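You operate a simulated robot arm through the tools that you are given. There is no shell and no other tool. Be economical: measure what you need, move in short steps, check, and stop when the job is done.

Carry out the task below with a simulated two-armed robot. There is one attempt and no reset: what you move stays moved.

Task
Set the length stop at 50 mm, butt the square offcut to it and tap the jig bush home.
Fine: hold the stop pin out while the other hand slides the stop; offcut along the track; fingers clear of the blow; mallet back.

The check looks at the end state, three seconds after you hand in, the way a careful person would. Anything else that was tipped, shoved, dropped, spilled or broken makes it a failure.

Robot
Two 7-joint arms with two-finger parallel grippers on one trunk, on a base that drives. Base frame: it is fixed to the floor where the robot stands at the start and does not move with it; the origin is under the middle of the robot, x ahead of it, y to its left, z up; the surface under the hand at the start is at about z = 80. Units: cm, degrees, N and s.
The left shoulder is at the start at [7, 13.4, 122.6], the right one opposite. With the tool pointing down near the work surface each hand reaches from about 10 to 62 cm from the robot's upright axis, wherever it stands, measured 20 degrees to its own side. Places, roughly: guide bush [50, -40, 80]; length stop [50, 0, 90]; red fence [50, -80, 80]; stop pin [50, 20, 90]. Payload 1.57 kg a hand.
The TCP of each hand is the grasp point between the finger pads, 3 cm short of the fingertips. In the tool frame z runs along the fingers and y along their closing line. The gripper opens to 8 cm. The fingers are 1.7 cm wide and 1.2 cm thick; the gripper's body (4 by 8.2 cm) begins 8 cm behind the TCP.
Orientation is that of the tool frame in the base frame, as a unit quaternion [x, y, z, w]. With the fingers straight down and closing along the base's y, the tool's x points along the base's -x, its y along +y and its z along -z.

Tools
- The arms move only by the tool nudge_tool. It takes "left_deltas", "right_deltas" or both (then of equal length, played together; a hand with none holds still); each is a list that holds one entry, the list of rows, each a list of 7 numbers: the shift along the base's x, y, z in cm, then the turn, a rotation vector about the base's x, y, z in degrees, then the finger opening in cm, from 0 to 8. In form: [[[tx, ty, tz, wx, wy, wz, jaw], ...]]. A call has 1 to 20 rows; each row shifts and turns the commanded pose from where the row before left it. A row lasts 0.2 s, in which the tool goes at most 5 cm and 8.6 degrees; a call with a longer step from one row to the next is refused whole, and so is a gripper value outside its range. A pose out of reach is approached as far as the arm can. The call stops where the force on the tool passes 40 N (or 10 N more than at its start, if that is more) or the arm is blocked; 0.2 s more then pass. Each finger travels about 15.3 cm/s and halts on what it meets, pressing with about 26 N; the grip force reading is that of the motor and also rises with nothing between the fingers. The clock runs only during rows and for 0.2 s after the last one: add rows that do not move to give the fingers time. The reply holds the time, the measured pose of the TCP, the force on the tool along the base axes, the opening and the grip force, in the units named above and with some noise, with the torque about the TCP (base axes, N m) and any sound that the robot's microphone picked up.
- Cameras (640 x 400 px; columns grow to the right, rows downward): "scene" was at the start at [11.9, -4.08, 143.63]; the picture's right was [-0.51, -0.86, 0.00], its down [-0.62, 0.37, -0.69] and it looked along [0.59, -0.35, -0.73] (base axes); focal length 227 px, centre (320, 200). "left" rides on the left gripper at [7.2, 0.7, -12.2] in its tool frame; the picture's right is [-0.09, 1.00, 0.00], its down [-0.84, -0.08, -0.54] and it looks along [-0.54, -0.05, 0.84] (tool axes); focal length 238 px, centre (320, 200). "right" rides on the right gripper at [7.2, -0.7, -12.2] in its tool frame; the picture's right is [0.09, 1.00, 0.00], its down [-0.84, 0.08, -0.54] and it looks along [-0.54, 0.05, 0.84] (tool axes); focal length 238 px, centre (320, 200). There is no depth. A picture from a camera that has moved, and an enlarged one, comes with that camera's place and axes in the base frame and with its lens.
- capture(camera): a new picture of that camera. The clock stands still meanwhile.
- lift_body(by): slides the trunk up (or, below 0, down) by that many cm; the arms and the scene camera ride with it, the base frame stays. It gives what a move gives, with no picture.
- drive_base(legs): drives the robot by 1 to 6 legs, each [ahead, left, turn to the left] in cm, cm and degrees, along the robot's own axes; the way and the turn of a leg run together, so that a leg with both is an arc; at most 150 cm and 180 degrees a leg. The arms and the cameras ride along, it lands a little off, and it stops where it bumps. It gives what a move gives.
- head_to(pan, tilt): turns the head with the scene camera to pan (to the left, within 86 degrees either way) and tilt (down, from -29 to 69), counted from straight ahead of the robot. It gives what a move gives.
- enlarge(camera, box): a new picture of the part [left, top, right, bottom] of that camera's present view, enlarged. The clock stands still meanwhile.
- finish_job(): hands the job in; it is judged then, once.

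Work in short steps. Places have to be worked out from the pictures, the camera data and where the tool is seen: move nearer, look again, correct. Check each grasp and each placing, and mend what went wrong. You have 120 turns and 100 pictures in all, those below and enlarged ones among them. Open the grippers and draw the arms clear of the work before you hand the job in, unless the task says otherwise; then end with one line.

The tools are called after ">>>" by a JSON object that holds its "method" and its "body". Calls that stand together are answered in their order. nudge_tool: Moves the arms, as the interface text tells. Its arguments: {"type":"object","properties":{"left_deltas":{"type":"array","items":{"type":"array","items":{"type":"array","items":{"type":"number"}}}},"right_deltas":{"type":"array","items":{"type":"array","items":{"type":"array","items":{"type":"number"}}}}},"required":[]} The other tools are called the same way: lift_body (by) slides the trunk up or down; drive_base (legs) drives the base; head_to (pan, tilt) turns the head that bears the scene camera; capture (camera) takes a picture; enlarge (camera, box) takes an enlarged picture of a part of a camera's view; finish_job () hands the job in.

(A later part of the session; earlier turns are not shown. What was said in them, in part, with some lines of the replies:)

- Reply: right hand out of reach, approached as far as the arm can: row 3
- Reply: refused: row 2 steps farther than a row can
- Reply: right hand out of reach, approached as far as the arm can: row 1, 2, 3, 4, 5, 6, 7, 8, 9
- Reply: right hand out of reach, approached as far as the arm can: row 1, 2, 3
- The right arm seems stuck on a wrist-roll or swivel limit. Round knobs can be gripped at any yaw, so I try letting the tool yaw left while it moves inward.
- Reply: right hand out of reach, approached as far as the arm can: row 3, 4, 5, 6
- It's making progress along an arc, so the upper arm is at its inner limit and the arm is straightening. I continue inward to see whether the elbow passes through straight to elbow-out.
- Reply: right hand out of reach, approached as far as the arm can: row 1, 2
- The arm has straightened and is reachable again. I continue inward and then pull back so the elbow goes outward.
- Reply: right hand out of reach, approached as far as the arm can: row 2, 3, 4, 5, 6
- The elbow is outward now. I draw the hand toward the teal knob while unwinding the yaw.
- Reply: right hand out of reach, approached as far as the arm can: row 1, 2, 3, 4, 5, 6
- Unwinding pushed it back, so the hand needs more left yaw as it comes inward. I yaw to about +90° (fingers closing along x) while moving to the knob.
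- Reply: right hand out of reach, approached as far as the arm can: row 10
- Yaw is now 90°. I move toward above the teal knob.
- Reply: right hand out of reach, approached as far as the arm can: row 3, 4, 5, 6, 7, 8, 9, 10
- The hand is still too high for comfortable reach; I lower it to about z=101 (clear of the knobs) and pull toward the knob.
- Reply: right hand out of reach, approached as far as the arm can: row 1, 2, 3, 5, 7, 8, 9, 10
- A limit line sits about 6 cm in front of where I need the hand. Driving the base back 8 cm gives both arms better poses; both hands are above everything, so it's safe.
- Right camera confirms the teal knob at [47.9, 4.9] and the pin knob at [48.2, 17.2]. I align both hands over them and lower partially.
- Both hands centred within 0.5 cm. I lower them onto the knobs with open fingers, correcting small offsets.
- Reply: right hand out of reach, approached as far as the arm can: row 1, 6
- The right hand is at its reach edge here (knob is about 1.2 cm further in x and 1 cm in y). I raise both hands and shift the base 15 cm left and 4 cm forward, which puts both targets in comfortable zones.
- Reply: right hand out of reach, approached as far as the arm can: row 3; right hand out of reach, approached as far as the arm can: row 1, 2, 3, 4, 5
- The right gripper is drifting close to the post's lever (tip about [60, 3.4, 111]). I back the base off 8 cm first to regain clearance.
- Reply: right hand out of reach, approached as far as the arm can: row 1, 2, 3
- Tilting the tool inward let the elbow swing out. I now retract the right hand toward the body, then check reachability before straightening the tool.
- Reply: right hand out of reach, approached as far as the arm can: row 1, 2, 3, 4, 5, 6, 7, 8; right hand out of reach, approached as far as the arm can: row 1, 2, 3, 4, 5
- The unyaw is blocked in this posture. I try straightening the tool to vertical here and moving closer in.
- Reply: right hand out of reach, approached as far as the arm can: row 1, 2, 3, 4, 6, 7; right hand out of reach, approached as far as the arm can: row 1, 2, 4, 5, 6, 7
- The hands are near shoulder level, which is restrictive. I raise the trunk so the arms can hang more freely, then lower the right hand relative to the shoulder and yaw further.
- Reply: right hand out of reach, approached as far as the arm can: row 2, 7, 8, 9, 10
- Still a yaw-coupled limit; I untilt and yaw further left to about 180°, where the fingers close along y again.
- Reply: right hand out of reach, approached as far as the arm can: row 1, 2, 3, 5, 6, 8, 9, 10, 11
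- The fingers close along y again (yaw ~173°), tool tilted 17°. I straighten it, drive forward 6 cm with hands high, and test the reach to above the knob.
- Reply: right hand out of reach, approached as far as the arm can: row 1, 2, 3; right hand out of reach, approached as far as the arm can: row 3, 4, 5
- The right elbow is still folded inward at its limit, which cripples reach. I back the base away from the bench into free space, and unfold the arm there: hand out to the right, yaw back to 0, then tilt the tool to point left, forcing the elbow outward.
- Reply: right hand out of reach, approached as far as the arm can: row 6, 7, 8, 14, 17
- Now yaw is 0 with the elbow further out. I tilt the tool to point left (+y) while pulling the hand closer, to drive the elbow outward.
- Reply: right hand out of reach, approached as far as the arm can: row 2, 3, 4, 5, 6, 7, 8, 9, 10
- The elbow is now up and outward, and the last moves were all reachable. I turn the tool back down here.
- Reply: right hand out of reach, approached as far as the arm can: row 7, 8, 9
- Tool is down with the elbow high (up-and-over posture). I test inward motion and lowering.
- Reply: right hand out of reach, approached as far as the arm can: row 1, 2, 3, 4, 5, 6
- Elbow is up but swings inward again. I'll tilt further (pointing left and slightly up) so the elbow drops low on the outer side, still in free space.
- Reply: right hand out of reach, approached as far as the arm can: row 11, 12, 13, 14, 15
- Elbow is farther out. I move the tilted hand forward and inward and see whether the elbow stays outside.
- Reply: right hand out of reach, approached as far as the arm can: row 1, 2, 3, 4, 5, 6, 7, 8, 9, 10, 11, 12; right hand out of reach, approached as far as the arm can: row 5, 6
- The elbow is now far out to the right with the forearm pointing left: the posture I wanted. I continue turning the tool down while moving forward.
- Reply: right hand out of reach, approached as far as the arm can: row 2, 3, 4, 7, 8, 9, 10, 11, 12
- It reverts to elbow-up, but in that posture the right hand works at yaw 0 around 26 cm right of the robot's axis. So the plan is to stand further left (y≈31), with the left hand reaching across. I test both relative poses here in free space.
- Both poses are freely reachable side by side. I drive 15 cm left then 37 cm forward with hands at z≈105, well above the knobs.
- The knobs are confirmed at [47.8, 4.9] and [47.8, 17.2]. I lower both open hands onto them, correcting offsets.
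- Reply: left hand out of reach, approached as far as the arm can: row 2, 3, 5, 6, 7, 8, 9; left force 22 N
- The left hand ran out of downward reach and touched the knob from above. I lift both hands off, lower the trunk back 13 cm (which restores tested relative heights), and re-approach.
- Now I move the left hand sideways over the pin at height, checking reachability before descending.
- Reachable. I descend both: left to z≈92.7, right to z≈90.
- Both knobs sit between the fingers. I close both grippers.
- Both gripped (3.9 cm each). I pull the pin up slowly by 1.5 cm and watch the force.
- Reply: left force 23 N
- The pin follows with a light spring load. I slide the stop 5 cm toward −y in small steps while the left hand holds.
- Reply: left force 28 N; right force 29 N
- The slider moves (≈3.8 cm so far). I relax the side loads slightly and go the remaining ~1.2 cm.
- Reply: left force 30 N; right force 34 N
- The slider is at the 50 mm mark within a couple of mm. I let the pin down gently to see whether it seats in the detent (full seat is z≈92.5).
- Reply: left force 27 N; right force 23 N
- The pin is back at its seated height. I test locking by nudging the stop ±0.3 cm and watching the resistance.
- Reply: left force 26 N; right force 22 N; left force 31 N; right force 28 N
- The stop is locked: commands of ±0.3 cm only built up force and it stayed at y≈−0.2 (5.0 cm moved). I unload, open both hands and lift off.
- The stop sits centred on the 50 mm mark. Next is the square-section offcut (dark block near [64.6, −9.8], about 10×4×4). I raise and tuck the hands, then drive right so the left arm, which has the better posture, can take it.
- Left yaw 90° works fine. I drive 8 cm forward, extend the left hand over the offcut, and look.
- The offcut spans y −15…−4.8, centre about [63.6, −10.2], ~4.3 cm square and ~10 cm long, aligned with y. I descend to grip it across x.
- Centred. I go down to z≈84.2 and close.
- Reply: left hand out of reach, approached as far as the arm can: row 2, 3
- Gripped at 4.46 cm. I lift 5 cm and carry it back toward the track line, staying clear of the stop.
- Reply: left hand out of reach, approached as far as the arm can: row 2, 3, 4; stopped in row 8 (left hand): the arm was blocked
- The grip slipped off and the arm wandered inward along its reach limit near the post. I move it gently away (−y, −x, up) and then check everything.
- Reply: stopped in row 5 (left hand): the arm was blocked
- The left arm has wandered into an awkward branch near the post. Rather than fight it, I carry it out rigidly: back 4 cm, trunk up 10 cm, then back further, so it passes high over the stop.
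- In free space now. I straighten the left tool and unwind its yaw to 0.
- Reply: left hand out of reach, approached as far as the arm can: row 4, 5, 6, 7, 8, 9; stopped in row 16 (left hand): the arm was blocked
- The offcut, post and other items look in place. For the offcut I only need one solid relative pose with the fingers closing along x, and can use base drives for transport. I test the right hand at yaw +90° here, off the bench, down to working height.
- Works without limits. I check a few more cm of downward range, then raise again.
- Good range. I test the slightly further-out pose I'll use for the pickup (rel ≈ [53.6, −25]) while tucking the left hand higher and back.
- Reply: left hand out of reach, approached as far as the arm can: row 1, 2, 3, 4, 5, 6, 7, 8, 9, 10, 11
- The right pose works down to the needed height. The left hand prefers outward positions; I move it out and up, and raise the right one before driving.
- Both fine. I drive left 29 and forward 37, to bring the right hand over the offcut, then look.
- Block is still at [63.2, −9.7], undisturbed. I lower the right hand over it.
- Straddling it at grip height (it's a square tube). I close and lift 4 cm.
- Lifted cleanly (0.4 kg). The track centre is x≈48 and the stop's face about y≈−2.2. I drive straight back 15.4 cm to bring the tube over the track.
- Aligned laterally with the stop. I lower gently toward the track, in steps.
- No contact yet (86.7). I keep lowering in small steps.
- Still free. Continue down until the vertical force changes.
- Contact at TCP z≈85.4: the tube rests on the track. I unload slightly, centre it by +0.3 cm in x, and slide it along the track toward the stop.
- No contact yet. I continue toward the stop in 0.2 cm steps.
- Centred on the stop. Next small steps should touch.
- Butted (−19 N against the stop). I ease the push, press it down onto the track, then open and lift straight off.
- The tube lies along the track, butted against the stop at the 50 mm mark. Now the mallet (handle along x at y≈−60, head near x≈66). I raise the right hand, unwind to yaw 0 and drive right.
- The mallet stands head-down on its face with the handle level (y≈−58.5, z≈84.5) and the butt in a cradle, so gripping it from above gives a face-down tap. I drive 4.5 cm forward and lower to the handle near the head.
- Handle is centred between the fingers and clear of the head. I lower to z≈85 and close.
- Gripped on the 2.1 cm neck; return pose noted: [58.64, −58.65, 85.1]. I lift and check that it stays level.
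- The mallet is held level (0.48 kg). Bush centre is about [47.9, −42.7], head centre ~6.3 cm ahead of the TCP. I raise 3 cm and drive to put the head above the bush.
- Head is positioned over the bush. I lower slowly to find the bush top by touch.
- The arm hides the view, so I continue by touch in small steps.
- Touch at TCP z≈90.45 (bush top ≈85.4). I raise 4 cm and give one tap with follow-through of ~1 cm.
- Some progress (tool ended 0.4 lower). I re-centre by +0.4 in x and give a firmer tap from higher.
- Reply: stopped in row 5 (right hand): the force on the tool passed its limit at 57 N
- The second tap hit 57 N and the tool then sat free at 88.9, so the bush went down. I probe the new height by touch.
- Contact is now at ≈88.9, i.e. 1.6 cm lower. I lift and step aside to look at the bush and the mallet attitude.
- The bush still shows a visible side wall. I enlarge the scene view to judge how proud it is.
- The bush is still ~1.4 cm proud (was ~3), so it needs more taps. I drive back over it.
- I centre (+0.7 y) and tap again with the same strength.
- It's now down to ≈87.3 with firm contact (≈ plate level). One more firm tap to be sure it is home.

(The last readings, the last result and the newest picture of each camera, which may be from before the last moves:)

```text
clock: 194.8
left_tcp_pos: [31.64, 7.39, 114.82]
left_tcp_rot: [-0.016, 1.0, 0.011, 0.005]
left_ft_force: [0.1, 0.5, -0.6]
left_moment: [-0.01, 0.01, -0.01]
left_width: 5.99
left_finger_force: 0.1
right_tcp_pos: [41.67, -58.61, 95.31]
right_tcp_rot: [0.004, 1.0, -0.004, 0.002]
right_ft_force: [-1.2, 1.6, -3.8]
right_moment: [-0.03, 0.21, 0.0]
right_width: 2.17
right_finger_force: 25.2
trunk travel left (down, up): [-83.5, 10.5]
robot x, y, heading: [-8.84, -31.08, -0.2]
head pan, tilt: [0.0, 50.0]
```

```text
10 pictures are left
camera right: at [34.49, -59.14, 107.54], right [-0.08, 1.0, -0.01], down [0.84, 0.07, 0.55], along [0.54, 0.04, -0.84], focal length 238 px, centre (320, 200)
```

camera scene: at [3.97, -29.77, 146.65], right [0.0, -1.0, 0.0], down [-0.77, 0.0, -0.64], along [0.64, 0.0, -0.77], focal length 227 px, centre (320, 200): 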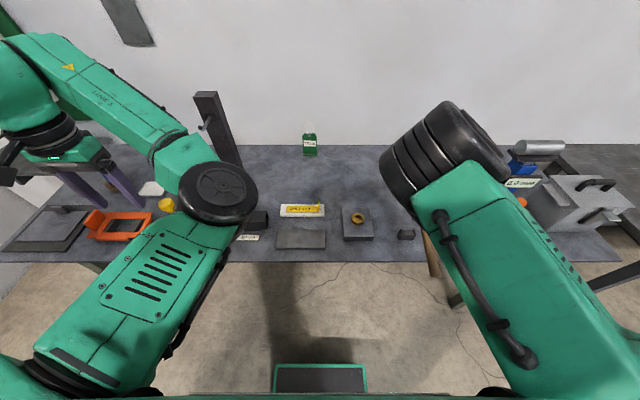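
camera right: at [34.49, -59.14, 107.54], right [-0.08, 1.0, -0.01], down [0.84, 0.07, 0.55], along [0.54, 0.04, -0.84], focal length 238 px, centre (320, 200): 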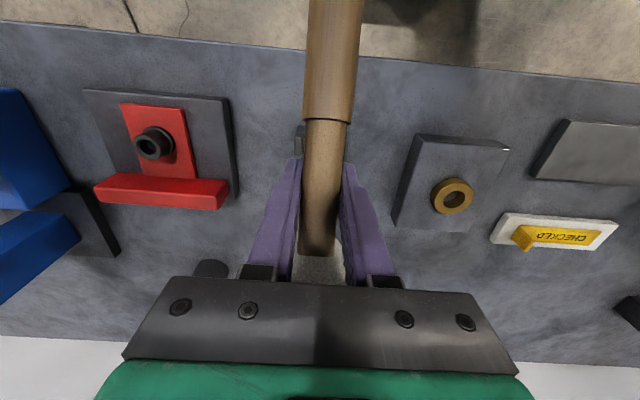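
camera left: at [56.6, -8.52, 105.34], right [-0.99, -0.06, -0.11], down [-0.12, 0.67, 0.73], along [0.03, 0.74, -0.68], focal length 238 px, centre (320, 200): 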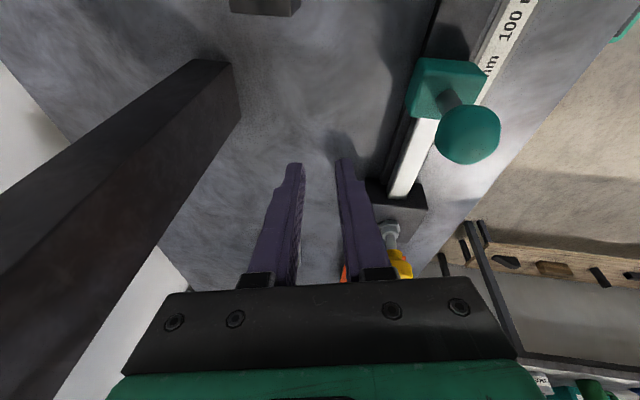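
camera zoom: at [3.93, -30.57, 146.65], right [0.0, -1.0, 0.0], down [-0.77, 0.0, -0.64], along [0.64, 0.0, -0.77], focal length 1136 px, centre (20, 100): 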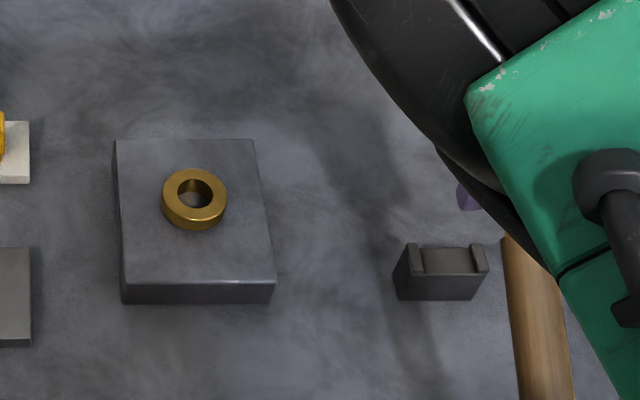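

I look closer at the bush from the right camera to judge what remains.

>>> {"method": "enlarge", "body": {"camera": "right", "box": [385, 125, 525, 235]}}

```text
3.64 times, centred on (455, 180) of right
camera zoom: at [34.49, -59.14, 107.54], right [-0.08, 1.0, -0.01], down [0.84, 0.07, 0.55], along [0.54, 0.04, -0.84], focal length 867 px, centre (-171, 273)
```

zoom: 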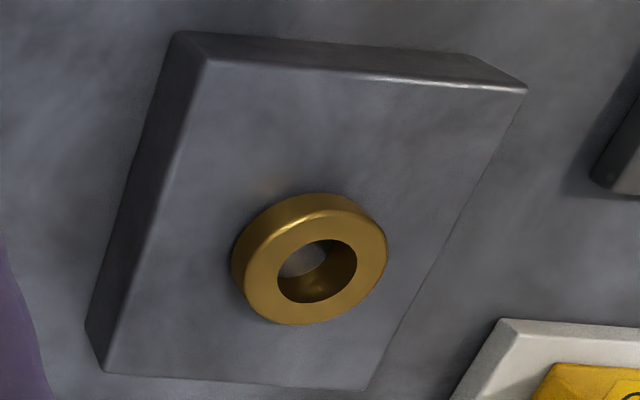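

The wall height looks unchanged since the second tap, and the handle has pitched in the grip (head up), which absorbed the later blows. I measure the pitch from the butt's position in the scene view.

>>> {"method": "enlarge", "body": {"camera": "scene", "box": [390, 210, 510, 330]}}

```text
3.33 times, centred on (450, 270) of scene
camera zoom: at [3.93, -30.57, 146.65], right [0.0, -1.0, 0.0], down [-0.77, 0.0, -0.64], along [0.64, 0.0, -0.77], focal length 757 px, centre (-113, -33)
```

zoom: 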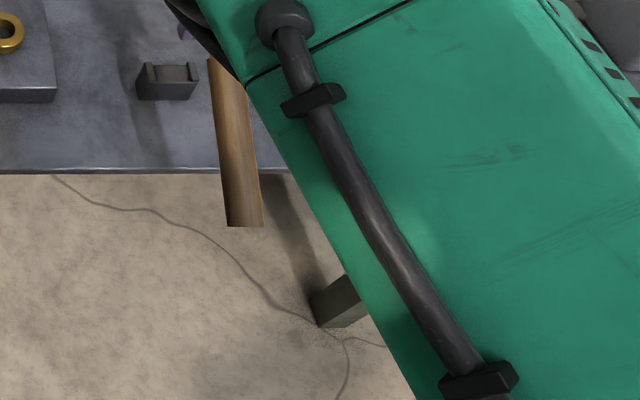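

The handle has pitched about 22°. I rotate the tool +22° about y to level the mallet, drive forward to its stand, and will set it down and regrip closer to the head for a stiffer hold.

>>> {"method": "nudge_tool", "body": {"right_deltas": [[[0, 0, 1, 0, 5.5, 0, 1], [0, 0, 1, 0, 5.5, 0, 1], [0, 0, 0, 0, 5.5, 0, 1], [0, 0, 0, 0, 5.5, 0, 1], [0, 0, 0, 0, 0, 0, 1]]]}}

>>> {"method": "drive_base", "body": {"legs": [[17, 0, 0.2]]}}

>>> {"method": "capture", "body": {"camera": "right"}}

```text
clock: 195.9
left_tcp_pos: [31.52, 7.16, 114.95]
left_tcp_rot: [-0.015, 1.0, 0.012, 0.004]
left_ft_force: [-0.5, -0.3, 0.4]
left_moment: [0.02, 0.03, 0.01]
left_width: 6.0
left_finger_force: 0.1
right_tcp_pos: [41.61, -58.7, 97.22]
right_tcp_rot: [0.004, 0.982, -0.004, -0.189]
right_ft_force: [0.4, 0.8, -4.1]
right_moment: [-0.02, 0.22, -0.03]
right_width: 2.18
right_finger_force: 26.2
trunk travel left (down, up): [-83.5, 10.5]
robot x, y, heading: [-9.19, -30.98, -0.4]
head pan, tilt: [0.0, 50.0]
```

```text
clock: 197.4
left_tcp_pos: [48.31, 7.29, 115.15]
left_tcp_rot: [-0.017, 1.0, 0.012, 0.006]
left_ft_force: [-0.3, -0.3, -0.7]
left_moment: [-0.02, -0.04, 0.03]
left_width: 5.99
left_finger_force: 0.0
right_tcp_pos: [58.78, -58.55, 97.52]
right_tcp_rot: [0.001, 0.982, -0.003, -0.187]
right_ft_force: [-0.5, -0.3, -4.5]
right_moment: [-0.02, 0.16, -0.01]
right_width: 2.17
right_finger_force: 25.8
trunk travel left (down, up): [-83.5, 10.5]
robot x, y, heading: [8.07, -30.37, -0.2]
head pan, tilt: [0.0, 50.0]
```

```text
7 pictures are left
camera right: at [56.62, -59.18, 111.48], right [-0.09, 1.0, 0.03], down [0.98, 0.08, 0.2], along [0.19, 0.04, -0.98], focal length 238 px, centre (320, 200)
```

right: 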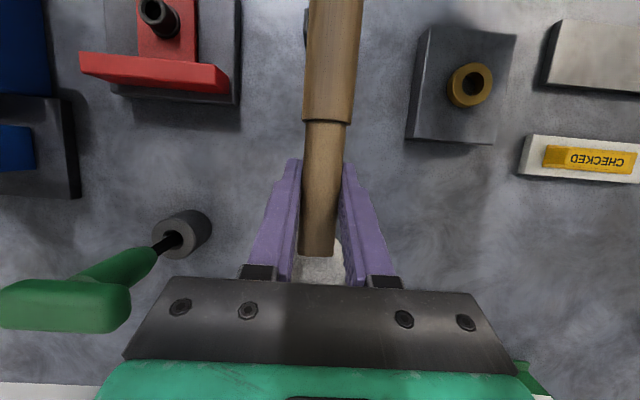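

Aligned with the cradle. I lower the mallet to its stand, slowly at the end.

>>> {"method": "nudge_tool", "body": {"right_deltas": [[[-0.1, -0.1, -2, 0, 0, 0, 1], [0, 0, -2, 0, 0, 0, 1], [0, 0, -2, 0, 0, 0, 1], [0, 0, -2, 0, 0, 0, 1], [0, 0, -2, 0, 0, 0, 1], [0, 0, -1, 0, 0, 0, 1], [0, 0, -0.5, 0, 0, 0, 1], [0, 0, 0, 0, 0, 0, 1]]]}}

>>> {"method": "nudge_tool", "body": {"right_deltas": [[[0, 0, -0.3, 0, 0, 0, 1], [0, 0, -0.3, 0, 0, 0, 1], [0, 0, 0, 0, 0, 0, 1]]]}}

```text
clock: 199.2
left_tcp_pos: [48.51, 7.28, 114.97]
left_tcp_rot: [-0.019, 1.0, 0.012, 0.004]
left_ft_force: [-0.5, 0.1, 0.0]
left_moment: [0.0, 0.03, -0.04]
left_width: 6.01
left_finger_force: 0.0
right_tcp_pos: [58.21, -58.46, 86.99]
right_tcp_rot: [0.0, 0.982, -0.003, -0.188]
right_ft_force: [0.0, -1.1, -4.7]
right_moment: [0.01, 0.18, 0.03]
right_width: 2.14
right_finger_force: 26.1
right hand out of reach, approached as far as the arm can: row 5, 6
trunk travel left (down, up): [-83.5, 10.5]
robot x, y, heading: [8.46, -31.04, 0.1]
head pan, tilt: [0.0, 50.0]
```

```text
clock: 200.0
left_tcp_pos: [48.5, 7.26, 114.93]
left_tcp_rot: [-0.018, 1.0, 0.012, 0.005]
left_ft_force: [0.6, 0.0, -1.0]
left_moment: [0.03, -0.04, 0.0]
left_width: 6.01
left_finger_force: 0.0
right_tcp_pos: [58.12, -58.52, 86.52]
right_tcp_rot: [0.002, 0.982, -0.002, -0.19]
right_ft_force: [0.5, 0.0, -5.0]
right_moment: [-0.01, 0.21, 0.01]
right_width: 2.2
right_finger_force: 25.9
trunk travel left (down, up): [-83.5, 10.5]
robot x, y, heading: [8.14, -30.83, 0.3]
head pan, tilt: [0.0, 50.0]
```

Near the reach edge with the tilt, so I lower the trunk slightly to bring the mallet down onto its rest.

>>> {"method": "lift_body", "body": {"by": -1.0}}

>>> {"method": "lift_body", "body": {"by": -0.4}}

```text
clock: 200.6
left_tcp_pos: [48.66, 7.41, 114.04]
left_tcp_rot: [-0.018, 1.0, 0.013, 0.004]
left_ft_force: [0.1, 0.2, -0.7]
left_moment: [0.0, -0.02, -0.02]
left_width: 6.0
left_finger_force: 0.0
right_tcp_pos: [58.12, -58.46, 85.53]
right_tcp_rot: [0.002, 0.982, -0.003, -0.19]
right_ft_force: [0.9, -0.5, -5.1]
right_moment: [0.01, 0.23, -0.02]
right_width: 2.17
right_finger_force: 25.8
trunk travel left (down, up): [-82.5, 11.5]
robot x, y, heading: [8.44, -30.93, 0.0]
head pan, tilt: [0.0, 50.0]
```

```text
clock: 201.1
left_tcp_pos: [48.62, 7.3, 113.56]
left_tcp_rot: [-0.018, 1.0, 0.013, 0.004]
left_ft_force: [0.0, 0.5, -0.4]
left_moment: [0.02, 0.0, 0.01]
left_width: 5.98
left_finger_force: 0.1
right_tcp_pos: [58.1, -58.38, 85.06]
right_tcp_rot: [0.0, 0.982, -0.004, -0.189]
right_ft_force: [-0.6, 0.2, -4.8]
right_moment: [-0.03, 0.2, -0.02]
right_width: 2.18
right_finger_force: 26.1
trunk travel left (down, up): [-82.1, 11.9]
robot x, y, heading: [8.46, -30.83, -0.3]
head pan, tilt: [0.0, 50.0]
```

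No contact yet; a little lower.

>>> {"method": "lift_body", "body": {"by": -0.3}}

>>> {"method": "lift_body", "body": {"by": -0.3}}

```text
clock: 201.7
left_tcp_pos: [48.7, 7.26, 113.19]
left_tcp_rot: [-0.019, 1.0, 0.012, 0.004]
left_ft_force: [0.1, -0.1, -0.7]
left_moment: [0.03, 0.03, -0.02]
left_width: 5.98
left_finger_force: 0.0
right_tcp_pos: [58.11, -58.49, 84.86]
right_tcp_rot: [0.001, 0.982, -0.003, -0.189]
right_ft_force: [-0.1, -0.2, -5.0]
right_moment: [-0.03, 0.22, 0.01]
right_width: 2.17
right_finger_force: 26.1
trunk travel left (down, up): [-81.8, 12.2]
robot x, y, heading: [7.93, -30.77, 0.0]
head pan, tilt: [0.0, 50.0]
```

```text
clock: 202.2
left_tcp_pos: [48.49, 7.34, 112.99]
left_tcp_rot: [-0.018, 1.0, 0.012, 0.004]
left_ft_force: [0.6, 0.1, 0.5]
left_moment: [0.02, 0.01, -0.01]
left_width: 6.02
left_finger_force: 0.1
right_tcp_pos: [58.17, -58.5, 84.35]
right_tcp_rot: [0.001, 0.982, -0.002, -0.189]
right_ft_force: [-0.2, 0.2, -4.5]
right_moment: [0.01, 0.23, 0.0]
right_width: 2.16
right_finger_force: 26.1
trunk travel left (down, up): [-81.5, 12.5]
robot x, y, heading: [8.27, -31.31, 0.0]
head pan, tilt: [0.0, 50.0]
```

Still hanging free (the handle slid up in the fingers a bit). I continue down carefully.

>>> {"method": "lift_body", "body": {"by": -0.4}}

>>> {"method": "enlarge", "body": {"camera": "right", "box": [200, 0, 460, 290]}}

```text
clock: 202.7
left_tcp_pos: [48.44, 7.37, 112.61]
left_tcp_rot: [-0.019, 1.0, 0.012, 0.006]
left_ft_force: [0.0, 0.4, -0.4]
left_moment: [0.0, -0.01, -0.01]
left_width: 6.0
left_finger_force: 0.2
right_tcp_pos: [58.06, -58.46, 84.16]
right_tcp_rot: [0.001, 0.982, -0.003, -0.189]
right_ft_force: [0.0, -0.4, -3.1]
right_moment: [0.01, 0.43, 0.03]
right_width: 2.16
right_finger_force: 25.9
trunk travel left (down, up): [-81.1, 12.9]
robot x, y, heading: [8.25, -30.64, -0.2]
head pan, tilt: [0.0, 50.0]
```

```text
1.38 times, centred on (330, 145) of right
camera zoom: at [56.02, -59.1, 98.15], right [-0.09, 1.0, 0.03], down [0.98, 0.08, 0.19], along [0.19, 0.04, -0.98], focal length 329 px, centre (306, 276)
```

zoom: 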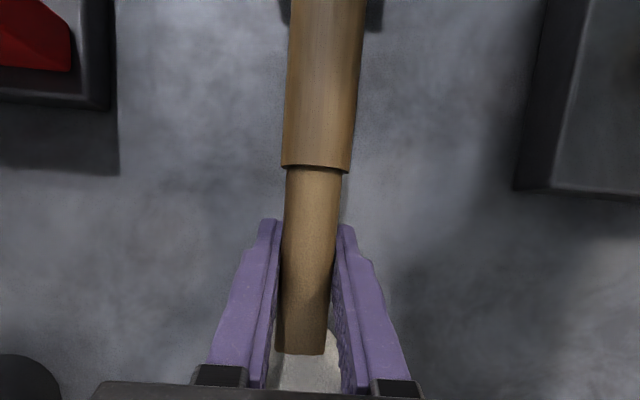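

The butt has touched the cradle (moment rise) with the head just above the bench. Lowering slightly more pivots the head down.

>>> {"method": "lift_body", "body": {"by": -0.3}}

>>> {"method": "nudge_tool", "body": {"right_deltas": [[[0, 0, 0, 0, 3, 0, 1], [0, 0, 0, 0, 0, 0, 1]]]}}

```text
clock: 203.2
left_tcp_pos: [48.49, 7.4, 112.33]
left_tcp_rot: [-0.018, 1.0, 0.012, 0.006]
left_ft_force: [0.6, -1.1, -0.1]
left_moment: [0.0, 0.01, 0.01]
left_width: 5.98
left_finger_force: 0.0
right_tcp_pos: [58.02, -58.49, 83.93]
right_tcp_rot: [0.001, 0.982, -0.004, -0.187]
right_ft_force: [3.1, -1.9, 9.4]
right_moment: [0.22, 0.15, 0.0]
right_width: 2.17
right_finger_force: 26.4
trunk travel left (down, up): [-80.8, 13.2]
robot x, y, heading: [7.99, -30.87, -0.1]
head pan, tilt: [0.0, 50.0]
```

```text
clock: 203.8
left_tcp_pos: [48.58, 7.43, 112.39]
left_tcp_rot: [-0.018, 1.0, 0.013, 0.005]
left_ft_force: [0.5, 0.1, 0.1]
left_moment: [0.01, 0.01, 0.03]
left_width: 6.0
left_finger_force: 0.0
right_tcp_pos: [56.89, -58.09, 84.32]
right_tcp_rot: [0.0, 0.976, -0.003, -0.216]
right_ft_force: [0.5, 1.5, -2.5]
right_moment: [0.09, -0.05, 0.14]
right_width: 2.18
right_finger_force: 25.7
right hand out of reach, approached as far as the arm can: row 1
trunk travel left (down, up): [-80.8, 13.2]
robot x, y, heading: [8.07, -30.76, -0.1]
head pan, tilt: [0.0, 50.0]
```

Both ends were supported, but the last nudge dragged it ~1 cm. That's fine for regripping: I lower 0.4 and release, then straighten the tool above it.

>>> {"method": "lift_body", "body": {"by": -0.4}}

>>> {"method": "nudge_tool", "body": {"right_deltas": [[[0, 0, 0, 0, 0, 0, 3], [0, 0, 0, 0, 0, 0, 5], [0, 0, 0, 0, 0, 0, 6], [0, 0, 1, 0, 0, 0, 6], [0, 0, 2, 0, 0, 0, 6], [0, 0, 2, 0, 0, 0, 6], [0, 0, 2, 0, 0, 0, 6], [0, 0, 1, 0, -6, 0, 6], [0, 0, 0, 0, -6, 0, 6], [0, 0, 0, 0, -6, 0, 6], [0, 0, 0, 0, -6.9, 0, 6], [0, 0, 0, 0, 0, 0, 6]]]}}

>>> {"method": "capture", "body": {"camera": "right"}}

```text
clock: 204.3
left_tcp_pos: [48.36, 7.36, 111.98]
left_tcp_rot: [-0.017, 1.0, 0.011, 0.006]
left_ft_force: [-0.7, -0.7, -0.6]
left_moment: [0.0, 0.02, 0.0]
left_width: 5.99
left_finger_force: 0.0
right_tcp_pos: [56.65, -58.25, 84.11]
right_tcp_rot: [0.001, 0.977, -0.003, -0.213]
right_ft_force: [-2.0, 0.3, 8.4]
right_moment: [0.07, -0.8, 0.06]
right_width: 2.18
right_finger_force: 26.2
trunk travel left (down, up): [-80.4, 13.6]
robot x, y, heading: [8.33, -31.12, -0.0]
head pan, tilt: [0.0, 50.0]
```

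```text
clock: 206.9
left_tcp_pos: [48.52, 7.34, 111.84]
left_tcp_rot: [-0.019, 1.0, 0.012, 0.005]
left_ft_force: [0.1, 0.4, 0.3]
left_moment: [0.04, 0.03, -0.01]
left_width: 6.01
left_finger_force: 0.1
right_tcp_pos: [57.23, -59.45, 92.82]
right_tcp_rot: [0.01, 1.0, -0.01, 0.009]
right_ft_force: [0.1, -0.7, 0.0]
right_moment: [0.01, 0.0, -0.01]
right_width: 6.01
right_finger_force: 0.1
trunk travel left (down, up): [-80.4, 13.6]
robot x, y, heading: [8.42, -31.27, 0.0]
head pan, tilt: [0.0, 50.0]
```

```text
5 pictures are left
camera right: at [49.89, -59.72, 104.84], right [-0.07, 1.0, -0.02], down [0.83, 0.07, 0.56], along [0.56, 0.02, -0.83], focal length 238 px, centre (320, 200)
```

right: 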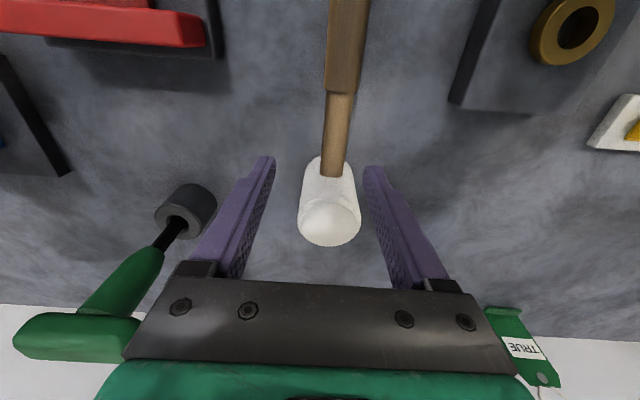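

The mallet stands level again (head ≈[62.7, −58.3]). I regrip right next to the head for a shorter lever arm, and lift.

>>> {"method": "nudge_tool", "body": {"right_deltas": [[[0.65, 0.6, -1, -0.5, -0.5, 0, 6], [0.65, 0.6, -1, -0.5, -0.5, 0, 6], [0, 0, -2, 0, 0, 0, 6], [0, 0, -2, 0, 0, 0, 6], [0, 0, -1.5, 0, 0, 0, 6], [0, 0, -0.8, 0, 0, 0, 6], [0, 0, 0, 0, 0, 0, 6], [0, 0, 0, 0, 0, 0, 1], [0, 0, 0, 0, 0, 0, 1], [0, 0, 0, 0, 0, 0, 1], [0, 0, 0, 0, 0, 0, 1]]]}}

```text
clock: 209.3
left_tcp_pos: [48.55, 7.33, 111.86]
left_tcp_rot: [-0.017, 1.0, 0.013, 0.005]
left_ft_force: [0.9, 0.0, -0.9]
left_moment: [0.01, -0.03, -0.03]
left_width: 6.01
left_finger_force: 0.1
right_tcp_pos: [58.23, -58.99, 83.86]
right_tcp_rot: [0.012, 1.0, -0.025, 0.01]
right_ft_force: [0.4, -0.3, -0.4]
right_moment: [-0.03, 0.18, 0.04]
right_width: 2.16
right_finger_force: 26.0
trunk travel left (down, up): [-80.4, 13.6]
robot x, y, heading: [8.23, -31.2, -0.2]
head pan, tilt: [0.0, 50.0]
```

Gripped next to the head (TCP 83.86 ↔ face on bench). I lift 12 cm and drive back over the bush.

>>> {"method": "nudge_tool", "body": {"right_deltas": [[[0, 0, 0.5, 0, 0, 0, 1], [0, 0, 1.5, 0, 0, 0, 1], [0, 0, 2, 0, 0, 0, 1], [0, 0, 2, 0, 0, 0, 1], [0, 0, 2, 0, 0, 0, 1], [0, 0, 2, 0, 0, 0, 1], [0, 0, 2, 0, 0, 0, 1], [0, 0, 0, 0, 0, 0, 1]]]}}

>>> {"method": "drive_base", "body": {"legs": [[0, 16.4, 0], [-14.8, 0, 0]]}}

```text
clock: 211.2
left_tcp_pos: [48.59, 7.43, 111.87]
left_tcp_rot: [-0.019, 1.0, 0.012, 0.004]
left_ft_force: [-0.4, 0.5, -0.5]
left_moment: [-0.01, 0.0, -0.03]
left_width: 5.99
left_finger_force: 0.1
right_tcp_pos: [58.02, -58.03, 95.82]
right_tcp_rot: [0.009, 1.0, -0.019, 0.009]
right_ft_force: [0.8, 0.7, -5.6]
right_moment: [0.01, 0.15, 0.01]
right_width: 2.12
right_finger_force: 25.8
trunk travel left (down, up): [-80.4, 13.6]
robot x, y, heading: [8.43, -30.88, 0.1]
head pan, tilt: [0.0, 50.0]
```

```text
clock: 213.5
left_tcp_pos: [33.81, 23.54, 111.74]
left_tcp_rot: [-0.02, 1.0, 0.011, 0.003]
left_ft_force: [-0.1, 0.2, -0.2]
left_moment: [-0.05, 0.04, -0.01]
left_width: 6.0
left_finger_force: 0.1
right_tcp_pos: [43.49, -41.76, 95.76]
right_tcp_rot: [0.005, 1.0, -0.018, 0.009]
right_ft_force: [-0.3, -0.1, -5.0]
right_moment: [0.0, 0.19, -0.05]
right_width: 2.18
right_finger_force: 25.9
trunk travel left (down, up): [-80.4, 13.6]
robot x, y, heading: [-6.66, -14.75, 0.3]
head pan, tilt: [0.0, 50.0]
```

I centre (−0.7 y) and probe for the bush top (if unchanged, contact near TCP 87.7).

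>>> {"method": "nudge_tool", "body": {"right_deltas": [[[0, -0.7, -2.5, 0, 0, 0, 1], [0, 0, -2.5, 0, 0, 0, 1], [0, 0, -2, 0, 0, 0, 1], [0, 0, -0.3, 0, 0, 0, 1], [0, 0, 0, 0, 0, 0, 1]]]}}

>>> {"method": "nudge_tool", "body": {"right_deltas": [[[0, 0, -0.3, 0, 0, 0, 1], [0, 0, 0, 0, 0, 0, 1]]]}}

>>> {"method": "nudge_tool", "body": {"right_deltas": [[[0, 0, -0.3, 0, 0, 0, 1], [0, 0, 0, 0, 0, 0, 1]]]}}

>>> {"method": "nudge_tool", "body": {"right_deltas": [[[0, 0, -0.3, 0, 0, 0, 1], [0, 0, 0, 0, 0, 0, 1]]]}}

```text
clock: 214.7
left_tcp_pos: [33.47, 23.51, 111.95]
left_tcp_rot: [-0.02, 1.0, 0.013, 0.004]
left_ft_force: [-0.7, 0.3, -0.3]
left_moment: [0.0, 0.0, -0.02]
left_width: 6.0
left_finger_force: 0.1
right_tcp_pos: [43.5, -43.53, 88.94]
right_tcp_rot: [0.013, 0.999, -0.027, 0.013]
right_ft_force: [0.0, 0.4, -4.8]
right_moment: [0.03, 0.15, 0.0]
right_width: 2.13
right_finger_force: 26.0
trunk travel left (down, up): [-80.4, 13.6]
robot x, y, heading: [-6.71, -14.56, -0.0]
head pan, tilt: [0.0, 50.0]
```

```text
clock: 215.3
left_tcp_pos: [33.49, 23.4, 111.88]
left_tcp_rot: [-0.019, 1.0, 0.013, 0.004]
left_ft_force: [-0.7, 0.2, 0.5]
left_moment: [0.05, 0.01, -0.02]
left_width: 5.98
left_finger_force: 0.1
right_tcp_pos: [43.45, -43.65, 88.56]
right_tcp_rot: [0.014, 0.999, -0.028, 0.013]
right_ft_force: [0.0, -0.1, -3.9]
right_moment: [0.01, 0.16, -0.02]
right_width: 2.18
right_finger_force: 25.7
trunk travel left (down, up): [-80.4, 13.6]
robot x, y, heading: [-6.72, -14.93, 0.4]
head pan, tilt: [0.0, 50.0]
```

```text
clock: 215.9
left_tcp_pos: [33.47, 23.55, 111.89]
left_tcp_rot: [-0.019, 1.0, 0.011, 0.004]
left_ft_force: [0.0, -0.1, -0.4]
left_moment: [0.0, 0.01, 0.03]
left_width: 5.99
left_finger_force: 0.0
right_tcp_pos: [43.34, -43.61, 88.4]
right_tcp_rot: [0.014, 0.999, -0.03, 0.013]
right_ft_force: [4.8, -0.2, 10.1]
right_moment: [-0.15, -0.67, 0.07]
right_width: 2.18
right_finger_force: 26.4
trunk travel left (down, up): [-80.4, 13.6]
robot x, y, heading: [-6.24, -14.96, -0.1]
head pan, tilt: [0.0, 50.0]
```

```text
clock: 216.5
left_tcp_pos: [33.28, 23.69, 111.88]
left_tcp_rot: [-0.02, 1.0, 0.012, 0.006]
left_ft_force: [-0.9, -0.1, 0.4]
left_moment: [0.03, -0.04, -0.02]
left_width: 6.01
left_finger_force: 0.0
right_tcp_pos: [43.15, -43.69, 88.06]
right_tcp_rot: [0.014, 0.999, -0.029, 0.013]
right_ft_force: [3.9, 0.1, 19.5]
right_moment: [0.04, -0.68, -0.03]
right_width: 2.16
right_finger_force: 26.1
trunk travel left (down, up): [-80.4, 13.6]
robot x, y, heading: [-6.71, -14.7, 0.3]
head pan, tilt: [0.0, 50.0]
```

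Contact at ≈88.4, but the hand drifted 1 cm to −y. I lift, correct y, and deliver a firm tap, then re-probe.

>>> {"method": "nudge_tool", "body": {"right_deltas": [[[0, 0.5, 3, 0, 0, 0, 1], [0, 0.4, 3, 0, 0, 0, 1], [0.2, 0, 1, 0, 0, 0, 1], [0, 0, 0, 0, 0, 0, 1], [0, 0.1, -4.5, 0, 0, 0, 1], [0, 0.1, -4.9, 0, 0, 0, 1], [0, 0, 0, 0, 0, 0, 1]]]}}

>>> {"method": "nudge_tool", "body": {"right_deltas": [[[0, 0, 3, 0, 0, 0, 1], [0, 0, 4, 0, 0, 0, 1], [0, 0, 0, 0, 0, 0, 1], [0, 0, -4.8, 0, 0, 0, 1], [0, 0, -4.9, 0, 0, 0, 1], [0, 0, 0, 0, 0, 0, 1]]]}}

```text
clock: 218.1
left_tcp_pos: [32.98, 23.77, 111.95]
left_tcp_rot: [-0.02, 1.0, 0.011, 0.007]
left_ft_force: [-0.2, 0.4, -0.4]
left_moment: [-0.01, 0.0, 0.0]
left_width: 6.0
left_finger_force: 0.1
right_tcp_pos: [43.17, -42.67, 86.05]
right_tcp_rot: [0.015, 0.999, -0.03, 0.015]
right_ft_force: [-9.7, 5.6, 13.2]
right_moment: [0.42, 0.3, 0.02]
right_width: 2.2
right_finger_force: 22.7
trunk travel left (down, up): [-80.4, 13.6]
robot x, y, heading: [-6.54, -15.13, 0.2]
head pan, tilt: [0.0, 50.0]
```

```text
clock: 219.3
left_tcp_pos: [33.06, 23.55, 111.95]
left_tcp_rot: [-0.018, 1.0, 0.01, 0.006]
left_ft_force: [-0.6, 0.5, -0.2]
left_moment: [-0.02, -0.04, 0.0]
left_width: 5.99
left_finger_force: 0.1
right_tcp_pos: [43.42, -43.27, 86.17]
right_tcp_rot: [0.016, 0.999, -0.036, 0.02]
right_ft_force: [0.1, -0.1, -3.8]
right_moment: [-0.05, 0.08, 0.01]
right_width: 2.14
right_finger_force: 25.8
trunk travel left (down, up): [-80.4, 13.6]
robot x, y, heading: [-6.78, -15.02, 0.3]
head pan, tilt: [0.0, 50.0]
stopped in row 5 (right hand): the force on the tool passed its limit at 114 N (the readings are from after the stop); the commanded pose is now the measured one
```

The last blow registered 114 N. I lift, step aside and look at the bush.

>>> {"method": "nudge_tool", "body": {"right_deltas": [[[0, 0, 3, 0, 0, 0, 1], [0, 0, 3, 0, 0, 0, 1], [0, 0, 3, 0, 0, 0, 1], [0, 0, 0, 0, 0, 0, 1]]]}}

>>> {"method": "drive_base", "body": {"legs": [[0, -16, 0]]}}

>>> {"method": "enlarge", "body": {"camera": "scene", "box": [325, 180, 465, 320]}}

```text
clock: 220.3
left_tcp_pos: [33.53, 23.47, 111.79]
left_tcp_rot: [-0.018, 1.0, 0.012, 0.004]
left_ft_force: [-0.3, -0.1, 1.0]
left_moment: [0.02, 0.0, 0.0]
left_width: 6.01
left_finger_force: 0.1
right_tcp_pos: [43.78, -43.47, 95.25]
right_tcp_rot: [0.018, 0.999, -0.036, 0.017]
right_ft_force: [0.0, 0.0, -3.4]
right_moment: [0.01, 0.11, 0.02]
right_width: 2.15
right_finger_force: 25.6
trunk travel left (down, up): [-80.4, 13.6]
robot x, y, heading: [-6.54, -14.78, 0.2]
head pan, tilt: [0.0, 50.0]
```

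```text
clock: 221.7
left_tcp_pos: [33.81, 7.79, 111.75]
left_tcp_rot: [-0.018, 1.0, 0.01, 0.004]
left_ft_force: [-0.7, -0.1, -0.2]
left_moment: [-0.05, 0.01, -0.02]
left_width: 6.01
left_finger_force: 0.1
right_tcp_pos: [43.82, -59.18, 95.08]
right_tcp_rot: [0.018, 0.999, -0.038, 0.017]
right_ft_force: [-0.6, 0.1, -4.5]
right_moment: [-0.04, 0.12, 0.02]
right_width: 2.14
right_finger_force: 25.8
trunk travel left (down, up): [-80.4, 13.6]
robot x, y, heading: [-6.31, -30.51, 0.3]
head pan, tilt: [0.0, 50.0]
```

```text
2.86 times, centred on (395, 250) of scene
camera zoom: at [6.27, -30.37, 143.55], right [0.0, -1.0, 0.0], down [-0.77, 0.0, -0.64], along [0.64, 0.0, -0.77], focal length 649 px, centre (106, 57)
```

zoom: 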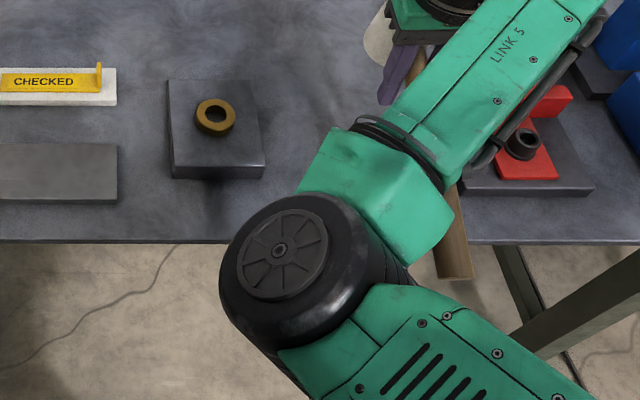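

The bush looks identical after a 114 N blow and sits on its collar on the plate, so it's home. Now I return the mallet: it has ~14° of pitch, so I level it by tilting the tool, and drive forward to its original place.

>>> {"method": "nudge_tool", "body": {"right_deltas": [[[0, 0.3, 1, 0.5, 4.7, 0.3, 1], [0, 0.2, 1, 0.5, 4.7, 0.3, 1], [0, 0, 0, 0.5, 4.6, 0, 1], [0, 0, 0, 0, 0, 0, 1]]]}}

>>> {"method": "drive_base", "body": {"legs": [[16.6, 0, 0]]}}

>>> {"method": "capture", "body": {"camera": "right"}}

```text
clock: 222.7
left_tcp_pos: [33.67, 7.67, 111.88]
left_tcp_rot: [-0.018, 1.0, 0.011, 0.004]
left_ft_force: [-1.0, 0.9, 0.6]
left_moment: [0.0, 0.01, 0.03]
left_width: 6.01
left_finger_force: 0.1
right_tcp_pos: [43.69, -58.76, 97.14]
right_tcp_rot: [0.009, 0.994, -0.025, -0.105]
right_ft_force: [0.4, 0.7, -4.1]
right_moment: [0.01, 0.17, -0.01]
right_width: 2.14
right_finger_force: 25.6
trunk travel left (down, up): [-80.4, 13.6]
robot x, y, heading: [-6.58, -30.96, 0.0]
head pan, tilt: [0.0, 50.0]
```

```text
clock: 224.1
left_tcp_pos: [49.87, 7.47, 111.89]
left_tcp_rot: [-0.016, 1.0, 0.011, 0.005]
left_ft_force: [-0.8, 0.8, 0.1]
left_moment: [0.0, 0.0, 0.01]
left_width: 6.02
left_finger_force: 0.1
right_tcp_pos: [59.72, -59.03, 97.22]
right_tcp_rot: [0.011, 0.994, -0.024, -0.104]
right_ft_force: [-1.2, -0.3, -4.2]
right_moment: [0.01, 0.12, 0.04]
right_width: 2.17
right_finger_force: 26.4
trunk travel left (down, up): [-80.4, 13.6]
robot x, y, heading: [9.88, -30.69, -0.3]
head pan, tilt: [0.0, 50.0]
```

```text
3 pictures are left
camera right: at [55.33, -59.01, 110.74], right [-0.07, 1.0, -0.03], down [0.93, 0.08, 0.35], along [0.35, 0.0, -0.94], focal length 238 px, centre (320, 200)
```

right: 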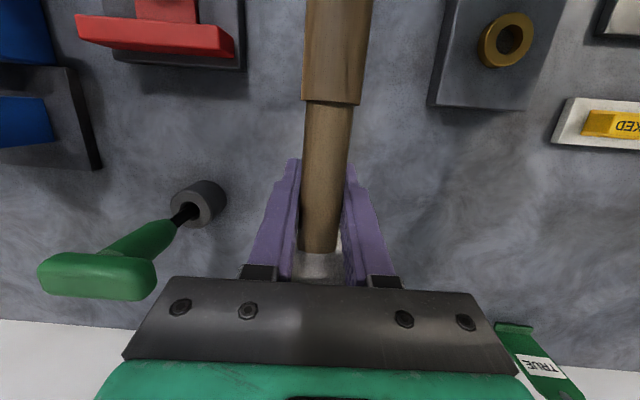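

The handle lines up with the cradle line; I shift +0.3 y, +0.6 x and lower with the trunk (pure vertical).

>>> {"method": "nudge_tool", "body": {"right_deltas": [[[0.3, 0.15, 0, 0, 0, 0, 1], [0.3, 0.15, 0, 0, 0, 0, 1], [0, 0, 0, 0, 0, 0, 1]]]}}

>>> {"method": "lift_body", "body": {"by": -10.5}}

>>> {"method": "lift_body", "body": {"by": -1}}

>>> {"method": "lift_body", "body": {"by": -0.5}}

```text
clock: 224.9
left_tcp_pos: [50.29, 7.48, 111.65]
left_tcp_rot: [-0.016, 1.0, 0.011, 0.004]
left_ft_force: [-0.2, -0.6, 0.7]
left_moment: [-0.01, 0.01, 0.01]
left_width: 6.01
left_finger_force: 0.0
right_tcp_pos: [60.65, -58.89, 97.19]
right_tcp_rot: [0.011, 0.994, -0.025, -0.106]
right_ft_force: [0.0, -0.5, -3.9]
right_moment: [0.02, 0.17, -0.04]
right_width: 2.15
right_finger_force: 26.1
trunk travel left (down, up): [-80.4, 13.6]
robot x, y, heading: [9.91, -30.43, -0.3]
head pan, tilt: [0.0, 50.0]
```

```text
clock: 226.3
left_tcp_pos: [50.14, 7.39, 101.34]
left_tcp_rot: [-0.015, 1.0, 0.011, 0.005]
left_ft_force: [-0.2, 0.4, 0.1]
left_moment: [0.02, -0.01, 0.03]
left_width: 5.98
left_finger_force: 0.1
right_tcp_pos: [60.58, -58.78, 86.73]
right_tcp_rot: [0.011, 0.994, -0.024, -0.105]
right_ft_force: [-0.8, 1.0, -4.0]
right_moment: [-0.01, 0.18, 0.0]
right_width: 2.14
right_finger_force: 25.9
trunk travel left (down, up): [-69.9, 24.1]
robot x, y, heading: [9.94, -30.65, -0.1]
head pan, tilt: [0.0, 50.0]
```

```text
clock: 226.9
left_tcp_pos: [50.07, 7.49, 100.34]
left_tcp_rot: [-0.016, 1.0, 0.011, 0.005]
left_ft_force: [0.0, -0.6, 0.5]
left_moment: [-0.01, -0.03, -0.04]
left_width: 6.01
left_finger_force: 0.0
right_tcp_pos: [60.55, -58.73, 85.63]
right_tcp_rot: [0.011, 0.994, -0.024, -0.105]
right_ft_force: [-0.2, -0.3, -4.5]
right_moment: [-0.02, 0.18, 0.0]
right_width: 2.14
right_finger_force: 25.7
trunk travel left (down, up): [-68.9, 25.1]
robot x, y, heading: [9.63, -30.97, -0.2]
head pan, tilt: [0.0, 50.0]
```

```text
clock: 227.4
left_tcp_pos: [50.15, 7.47, 99.76]
left_tcp_rot: [-0.016, 1.0, 0.011, 0.003]
left_ft_force: [0.7, 0.7, -0.1]
left_moment: [-0.02, -0.04, -0.03]
left_width: 6.0
left_finger_force: 0.0
right_tcp_pos: [60.53, -58.73, 85.11]
right_tcp_rot: [0.012, 0.994, -0.025, -0.106]
right_ft_force: [-0.2, -0.2, -4.4]
right_moment: [0.0, 0.16, -0.01]
right_width: 2.14
right_finger_force: 26.5
trunk travel left (down, up): [-68.4, 25.6]
robot x, y, heading: [9.81, -30.52, -0.0]
head pan, tilt: [0.0, 50.0]
```

No contact yet at 85.1; I continue in small trunk steps.

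>>> {"method": "lift_body", "body": {"by": -0.4}}

>>> {"method": "lift_body", "body": {"by": -0.4}}

>>> {"method": "lift_body", "body": {"by": -0.3}}

```text
clock: 228.0
left_tcp_pos: [50.17, 7.44, 99.38]
left_tcp_rot: [-0.016, 1.0, 0.011, 0.004]
left_ft_force: [-0.7, 0.1, -1.1]
left_moment: [0.01, 0.0, 0.0]
left_width: 6.0
left_finger_force: 0.1
right_tcp_pos: [60.58, -58.69, 84.85]
right_tcp_rot: [0.011, 0.994, -0.024, -0.106]
right_ft_force: [0.3, 0.2, -4.0]
right_moment: [-0.02, 0.15, 0.0]
right_width: 2.14
right_finger_force: 25.8
trunk travel left (down, up): [-68.0, 26.0]
robot x, y, heading: [9.82, -30.58, -0.5]
head pan, tilt: [0.0, 50.0]
```

```text
clock: 228.5
left_tcp_pos: [50.24, 7.4, 99.13]
left_tcp_rot: [-0.015, 1.0, 0.011, 0.004]
left_ft_force: [0.4, -0.1, 0.1]
left_moment: [-0.01, 0.03, 0.01]
left_width: 6.0
left_finger_force: 0.1
right_tcp_pos: [60.61, -58.76, 84.38]
right_tcp_rot: [0.011, 0.994, -0.025, -0.105]
right_ft_force: [0.0, 0.9, -4.4]
right_moment: [0.02, 0.16, 0.01]
right_width: 2.15
right_finger_force: 25.6
trunk travel left (down, up): [-67.6, 26.4]
robot x, y, heading: [9.88, -30.81, -0.3]
head pan, tilt: [0.0, 50.0]
```

```text
clock: 229.0
left_tcp_pos: [50.15, 7.41, 98.84]
left_tcp_rot: [-0.016, 1.0, 0.012, 0.004]
left_ft_force: [0.2, 0.6, 0.3]
left_moment: [0.0, 0.01, 0.01]
left_width: 5.99
left_finger_force: 0.0
right_tcp_pos: [60.52, -58.71, 84.04]
right_tcp_rot: [0.011, 0.994, -0.025, -0.105]
right_ft_force: [0.9, 0.2, -4.6]
right_moment: [-0.02, 0.16, 0.02]
right_width: 2.17
right_finger_force: 26.0
trunk travel left (down, up): [-67.3, 26.7]
robot x, y, heading: [9.51, -30.62, -0.0]
head pan, tilt: [0.0, 50.0]
```

Still hanging; continue down a little more (fingertips still ~1 cm above the bench).

>>> {"method": "lift_body", "body": {"by": -0.3}}

>>> {"method": "lift_body", "body": {"by": -0.3}}

```text
clock: 229.5
left_tcp_pos: [50.12, 7.44, 98.44]
left_tcp_rot: [-0.015, 1.0, 0.012, 0.004]
left_ft_force: [-0.4, 0.5, 0.5]
left_moment: [0.02, 0.0, -0.01]
left_width: 5.98
left_finger_force: 0.1
right_tcp_pos: [60.63, -58.78, 83.7]
right_tcp_rot: [0.011, 0.994, -0.025, -0.106]
right_ft_force: [0.0, -0.6, -3.8]
right_moment: [0.02, 0.15, 0.01]
right_width: 2.16
right_finger_force: 26.0
trunk travel left (down, up): [-67.0, 27.0]
robot x, y, heading: [9.69, -30.58, -0.4]
head pan, tilt: [0.0, 50.0]
```

```text
clock: 230.1
left_tcp_pos: [50.23, 7.45, 98.11]
left_tcp_rot: [-0.015, 1.0, 0.012, 0.004]
left_ft_force: [0.3, 0.6, 0.4]
left_moment: [0.04, 0.03, 0.02]
left_width: 6.0
left_finger_force: 0.0
right_tcp_pos: [60.59, -58.69, 83.47]
right_tcp_rot: [0.012, 0.994, -0.024, -0.105]
right_ft_force: [0.1, -0.3, -4.2]
right_moment: [-0.01, 0.14, -0.01]
right_width: 2.14
right_finger_force: 25.9
trunk travel left (down, up): [-66.7, 27.3]
robot x, y, heading: [9.57, -30.86, -0.3]
head pan, tilt: [0.0, 50.0]
```

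Two more small steps while watching force and moment.

>>> {"method": "lift_body", "body": {"by": -0.3}}

>>> {"method": "lift_body", "body": {"by": -0.2}}

>>> {"method": "capture", "body": {"camera": "scene"}}

```text
clock: 230.6
left_tcp_pos: [50.24, 7.48, 97.86]
left_tcp_rot: [-0.016, 1.0, 0.011, 0.004]
left_ft_force: [-1.2, -0.5, 0.5]
left_moment: [-0.02, 0.01, -0.01]
left_width: 6.0
left_finger_force: 0.0
right_tcp_pos: [60.61, -58.71, 83.14]
right_tcp_rot: [0.011, 0.994, -0.024, -0.104]
right_ft_force: [-0.4, 1.3, -3.8]
right_moment: [0.04, 0.17, 0.04]
right_width: 2.14
right_finger_force: 25.8
trunk travel left (down, up): [-66.4, 27.6]
robot x, y, heading: [9.58, -30.77, -0.3]
head pan, tilt: [0.0, 50.0]
```

```text
clock: 231.1
left_tcp_pos: [49.99, 7.53, 97.69]
left_tcp_rot: [-0.016, 1.0, 0.012, 0.004]
left_ft_force: [0.3, 0.0, -0.2]
left_moment: [0.0, 0.0, 0.01]
left_width: 6.02
left_finger_force: 0.1
right_tcp_pos: [60.49, -58.68, 83.14]
right_tcp_rot: [0.011, 0.994, -0.026, -0.103]
right_ft_force: [3.2, -2.0, 6.9]
right_moment: [0.22, 0.06, -0.08]
right_width: 2.14
right_finger_force: 25.9
trunk travel left (down, up): [-66.2, 27.8]
robot x, y, heading: [9.94, -30.52, -0.1]
head pan, tilt: [0.0, 50.0]
```

```text
2 pictures are left
camera scene: at [22.44, -30.66, 129.39], right [0.0, -1.0, 0.0], down [-0.77, 0.0, -0.64], along [0.64, 0.0, -0.77], focal length 227 px, centre (320, 200)
```

scene: 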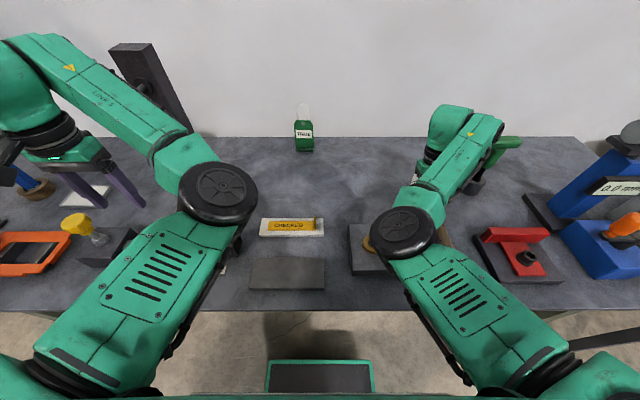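

Contact: the head is on the bench (+7 N, moments small). I open the fingers gently and rise straight up with the trunk.

>>> {"method": "nudge_tool", "body": {"right_deltas": [[[0, 0, 0, 0, 0, 0, 2.4], [0, 0, 0, 0, 0, 0, 3], [0, 0, 0, 0, 0, 0, 5], [0, 0, 0, 0, 0, 0, 6], [0, 0, 0, 0, 0, 0, 6]]]}}

>>> {"method": "lift_body", "body": {"by": 14}}

>>> {"method": "capture", "body": {"camera": "right"}}

```text
clock: 232.3
left_tcp_pos: [50.0, 7.21, 97.9]
left_tcp_rot: [-0.016, 1.0, 0.015, 0.006]
left_ft_force: [0.5, -0.2, 0.4]
left_moment: [0.02, 0.0, 0.0]
left_width: 5.98
left_finger_force: 0.0
right_tcp_pos: [60.36, -59.18, 83.18]
right_tcp_rot: [0.012, 0.994, -0.025, -0.102]
right_ft_force: [6.4, -21.9, 27.2]
right_moment: [-0.02, -0.24, -0.26]
right_width: 3.93
right_finger_force: 0.0
trunk travel left (down, up): [-66.2, 27.8]
robot x, y, heading: [9.69, -30.49, -0.3]
head pan, tilt: [0.0, 50.0]
```

```text
clock: 234.0
left_tcp_pos: [50.17, 7.37, 111.6]
left_tcp_rot: [-0.016, 1.0, 0.011, 0.004]
left_ft_force: [-0.4, 0.5, -0.1]
left_moment: [-0.01, -0.04, 0.01]
left_width: 6.01
left_finger_force: 0.1
right_tcp_pos: [60.63, -58.69, 97.0]
right_tcp_rot: [0.011, 0.994, -0.025, -0.105]
right_ft_force: [0.7, -0.4, -0.2]
right_moment: [-0.05, -0.01, 0.02]
right_width: 5.98
right_finger_force: 0.0
trunk travel left (down, up): [-80.2, 13.8]
robot x, y, heading: [9.26, -30.39, -0.4]
head pan, tilt: [0.0, 50.0]
```

```text
1 pictures are left
camera right: at [56.14, -58.65, 110.5], right [-0.07, 1.0, -0.03], down [0.93, 0.08, 0.35], along [0.35, 0.0, -0.94], focal length 238 px, centre (320, 200)
```

right: 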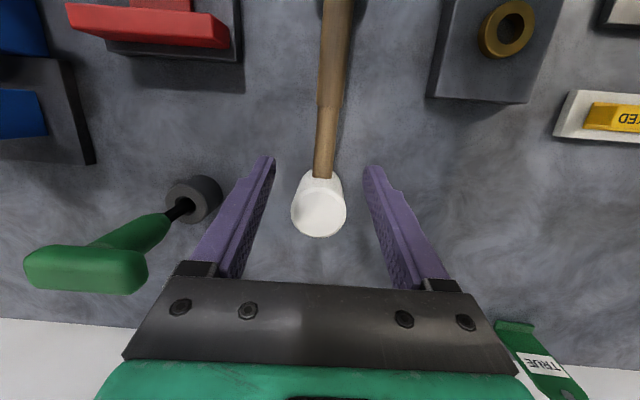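

The mallet stands back in its place (head ≈[65.2, −58.6], handle in the cradle). I back the robot away with the hands high and take one final look.

>>> {"method": "drive_base", "body": {"legs": [[-28, 0, 0]]}}

>>> {"method": "nudge_tool", "body": {"left_deltas": [[[0, 2, 1, 0, 0, 0, 8], [0, 2, 1, 0, 0, 0, 8], [0, 2, 0, 0, 0, 0, 8], [0, 0, 0, 0, 0, 0, 8]]], "right_deltas": [[[0, -2, 2, 0, 0, 0, 8], [0, -2, 2, 0, 0, 0, 8], [0, -2, 1, 0, 0, 0, 8], [0, 0, 0, 0, 0, 0, 8]]]}}

>>> {"method": "enlarge", "body": {"camera": "scene", "box": [170, 120, 470, 270]}}

```text
clock: 235.9
left_tcp_pos: [23.04, 7.55, 111.51]
left_tcp_rot: [-0.015, 1.0, 0.012, 0.004]
left_ft_force: [-0.2, -0.8, 0.1]
left_moment: [-0.01, 0.02, 0.02]
left_width: 6.02
left_finger_force: 0.0
right_tcp_pos: [33.15, -58.68, 97.07]
right_tcp_rot: [0.012, 0.994, -0.025, -0.106]
right_ft_force: [-0.4, -0.5, -0.5]
right_moment: [0.03, 0.03, 0.01]
right_width: 6.02
right_finger_force: 0.0
trunk travel left (down, up): [-80.2, 13.8]
robot x, y, heading: [-17.42, -30.79, 0.0]
head pan, tilt: [0.0, 50.0]
```

```text
clock: 236.9
left_tcp_pos: [22.91, 13.47, 113.59]
left_tcp_rot: [-0.014, 1.0, 0.011, 0.004]
left_ft_force: [0.4, 0.2, -0.8]
left_moment: [0.0, -0.01, 0.02]
left_width: 7.98
left_finger_force: 0.1
right_tcp_pos: [33.24, -64.78, 101.87]
right_tcp_rot: [0.012, 0.994, -0.025, -0.105]
right_ft_force: [0.5, 0.3, -0.5]
right_moment: [-0.01, -0.01, -0.04]
right_width: 8.01
right_finger_force: 0.0
trunk travel left (down, up): [-80.2, 13.8]
robot x, y, heading: [-17.42, -30.84, -0.3]
head pan, tilt: [0.0, 50.0]
```

```text
2.13 times, centred on (320, 195) of scene
camera zoom: at [-4.79, -30.62, 143.36], right [0.0, -1.0, 0.0], down [-0.77, 0.0, -0.64], along [0.64, 0.0, -0.77], focal length 485 px, centre (320, 211)
```

zoom: 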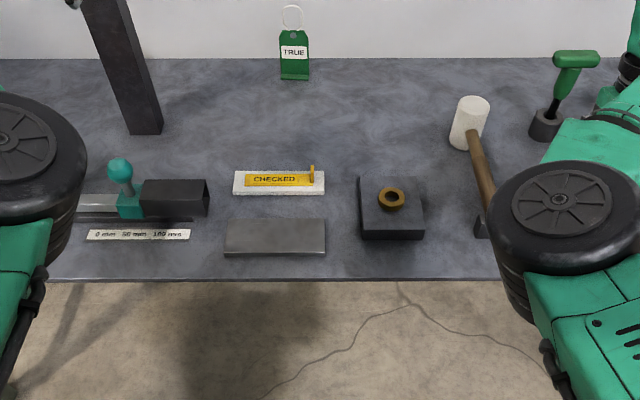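

Final view: the stop is at 50 mm with the square tube butted on the track, the bush is down on its plate, the mallet is back in its cradle, and nothing looks disturbed. Hands are open and clear, so I hand in.

>>> {"method": "finish_job", "body": {}}

```text
The job is handed in.
```

The job is handed in: the stop is locked at 50 mm, the square offcut is butted to it along the track, and the mallet is back on its rest. I judged the bush home because it stopped moving under further taps; I could not confirm its seated depth directly.
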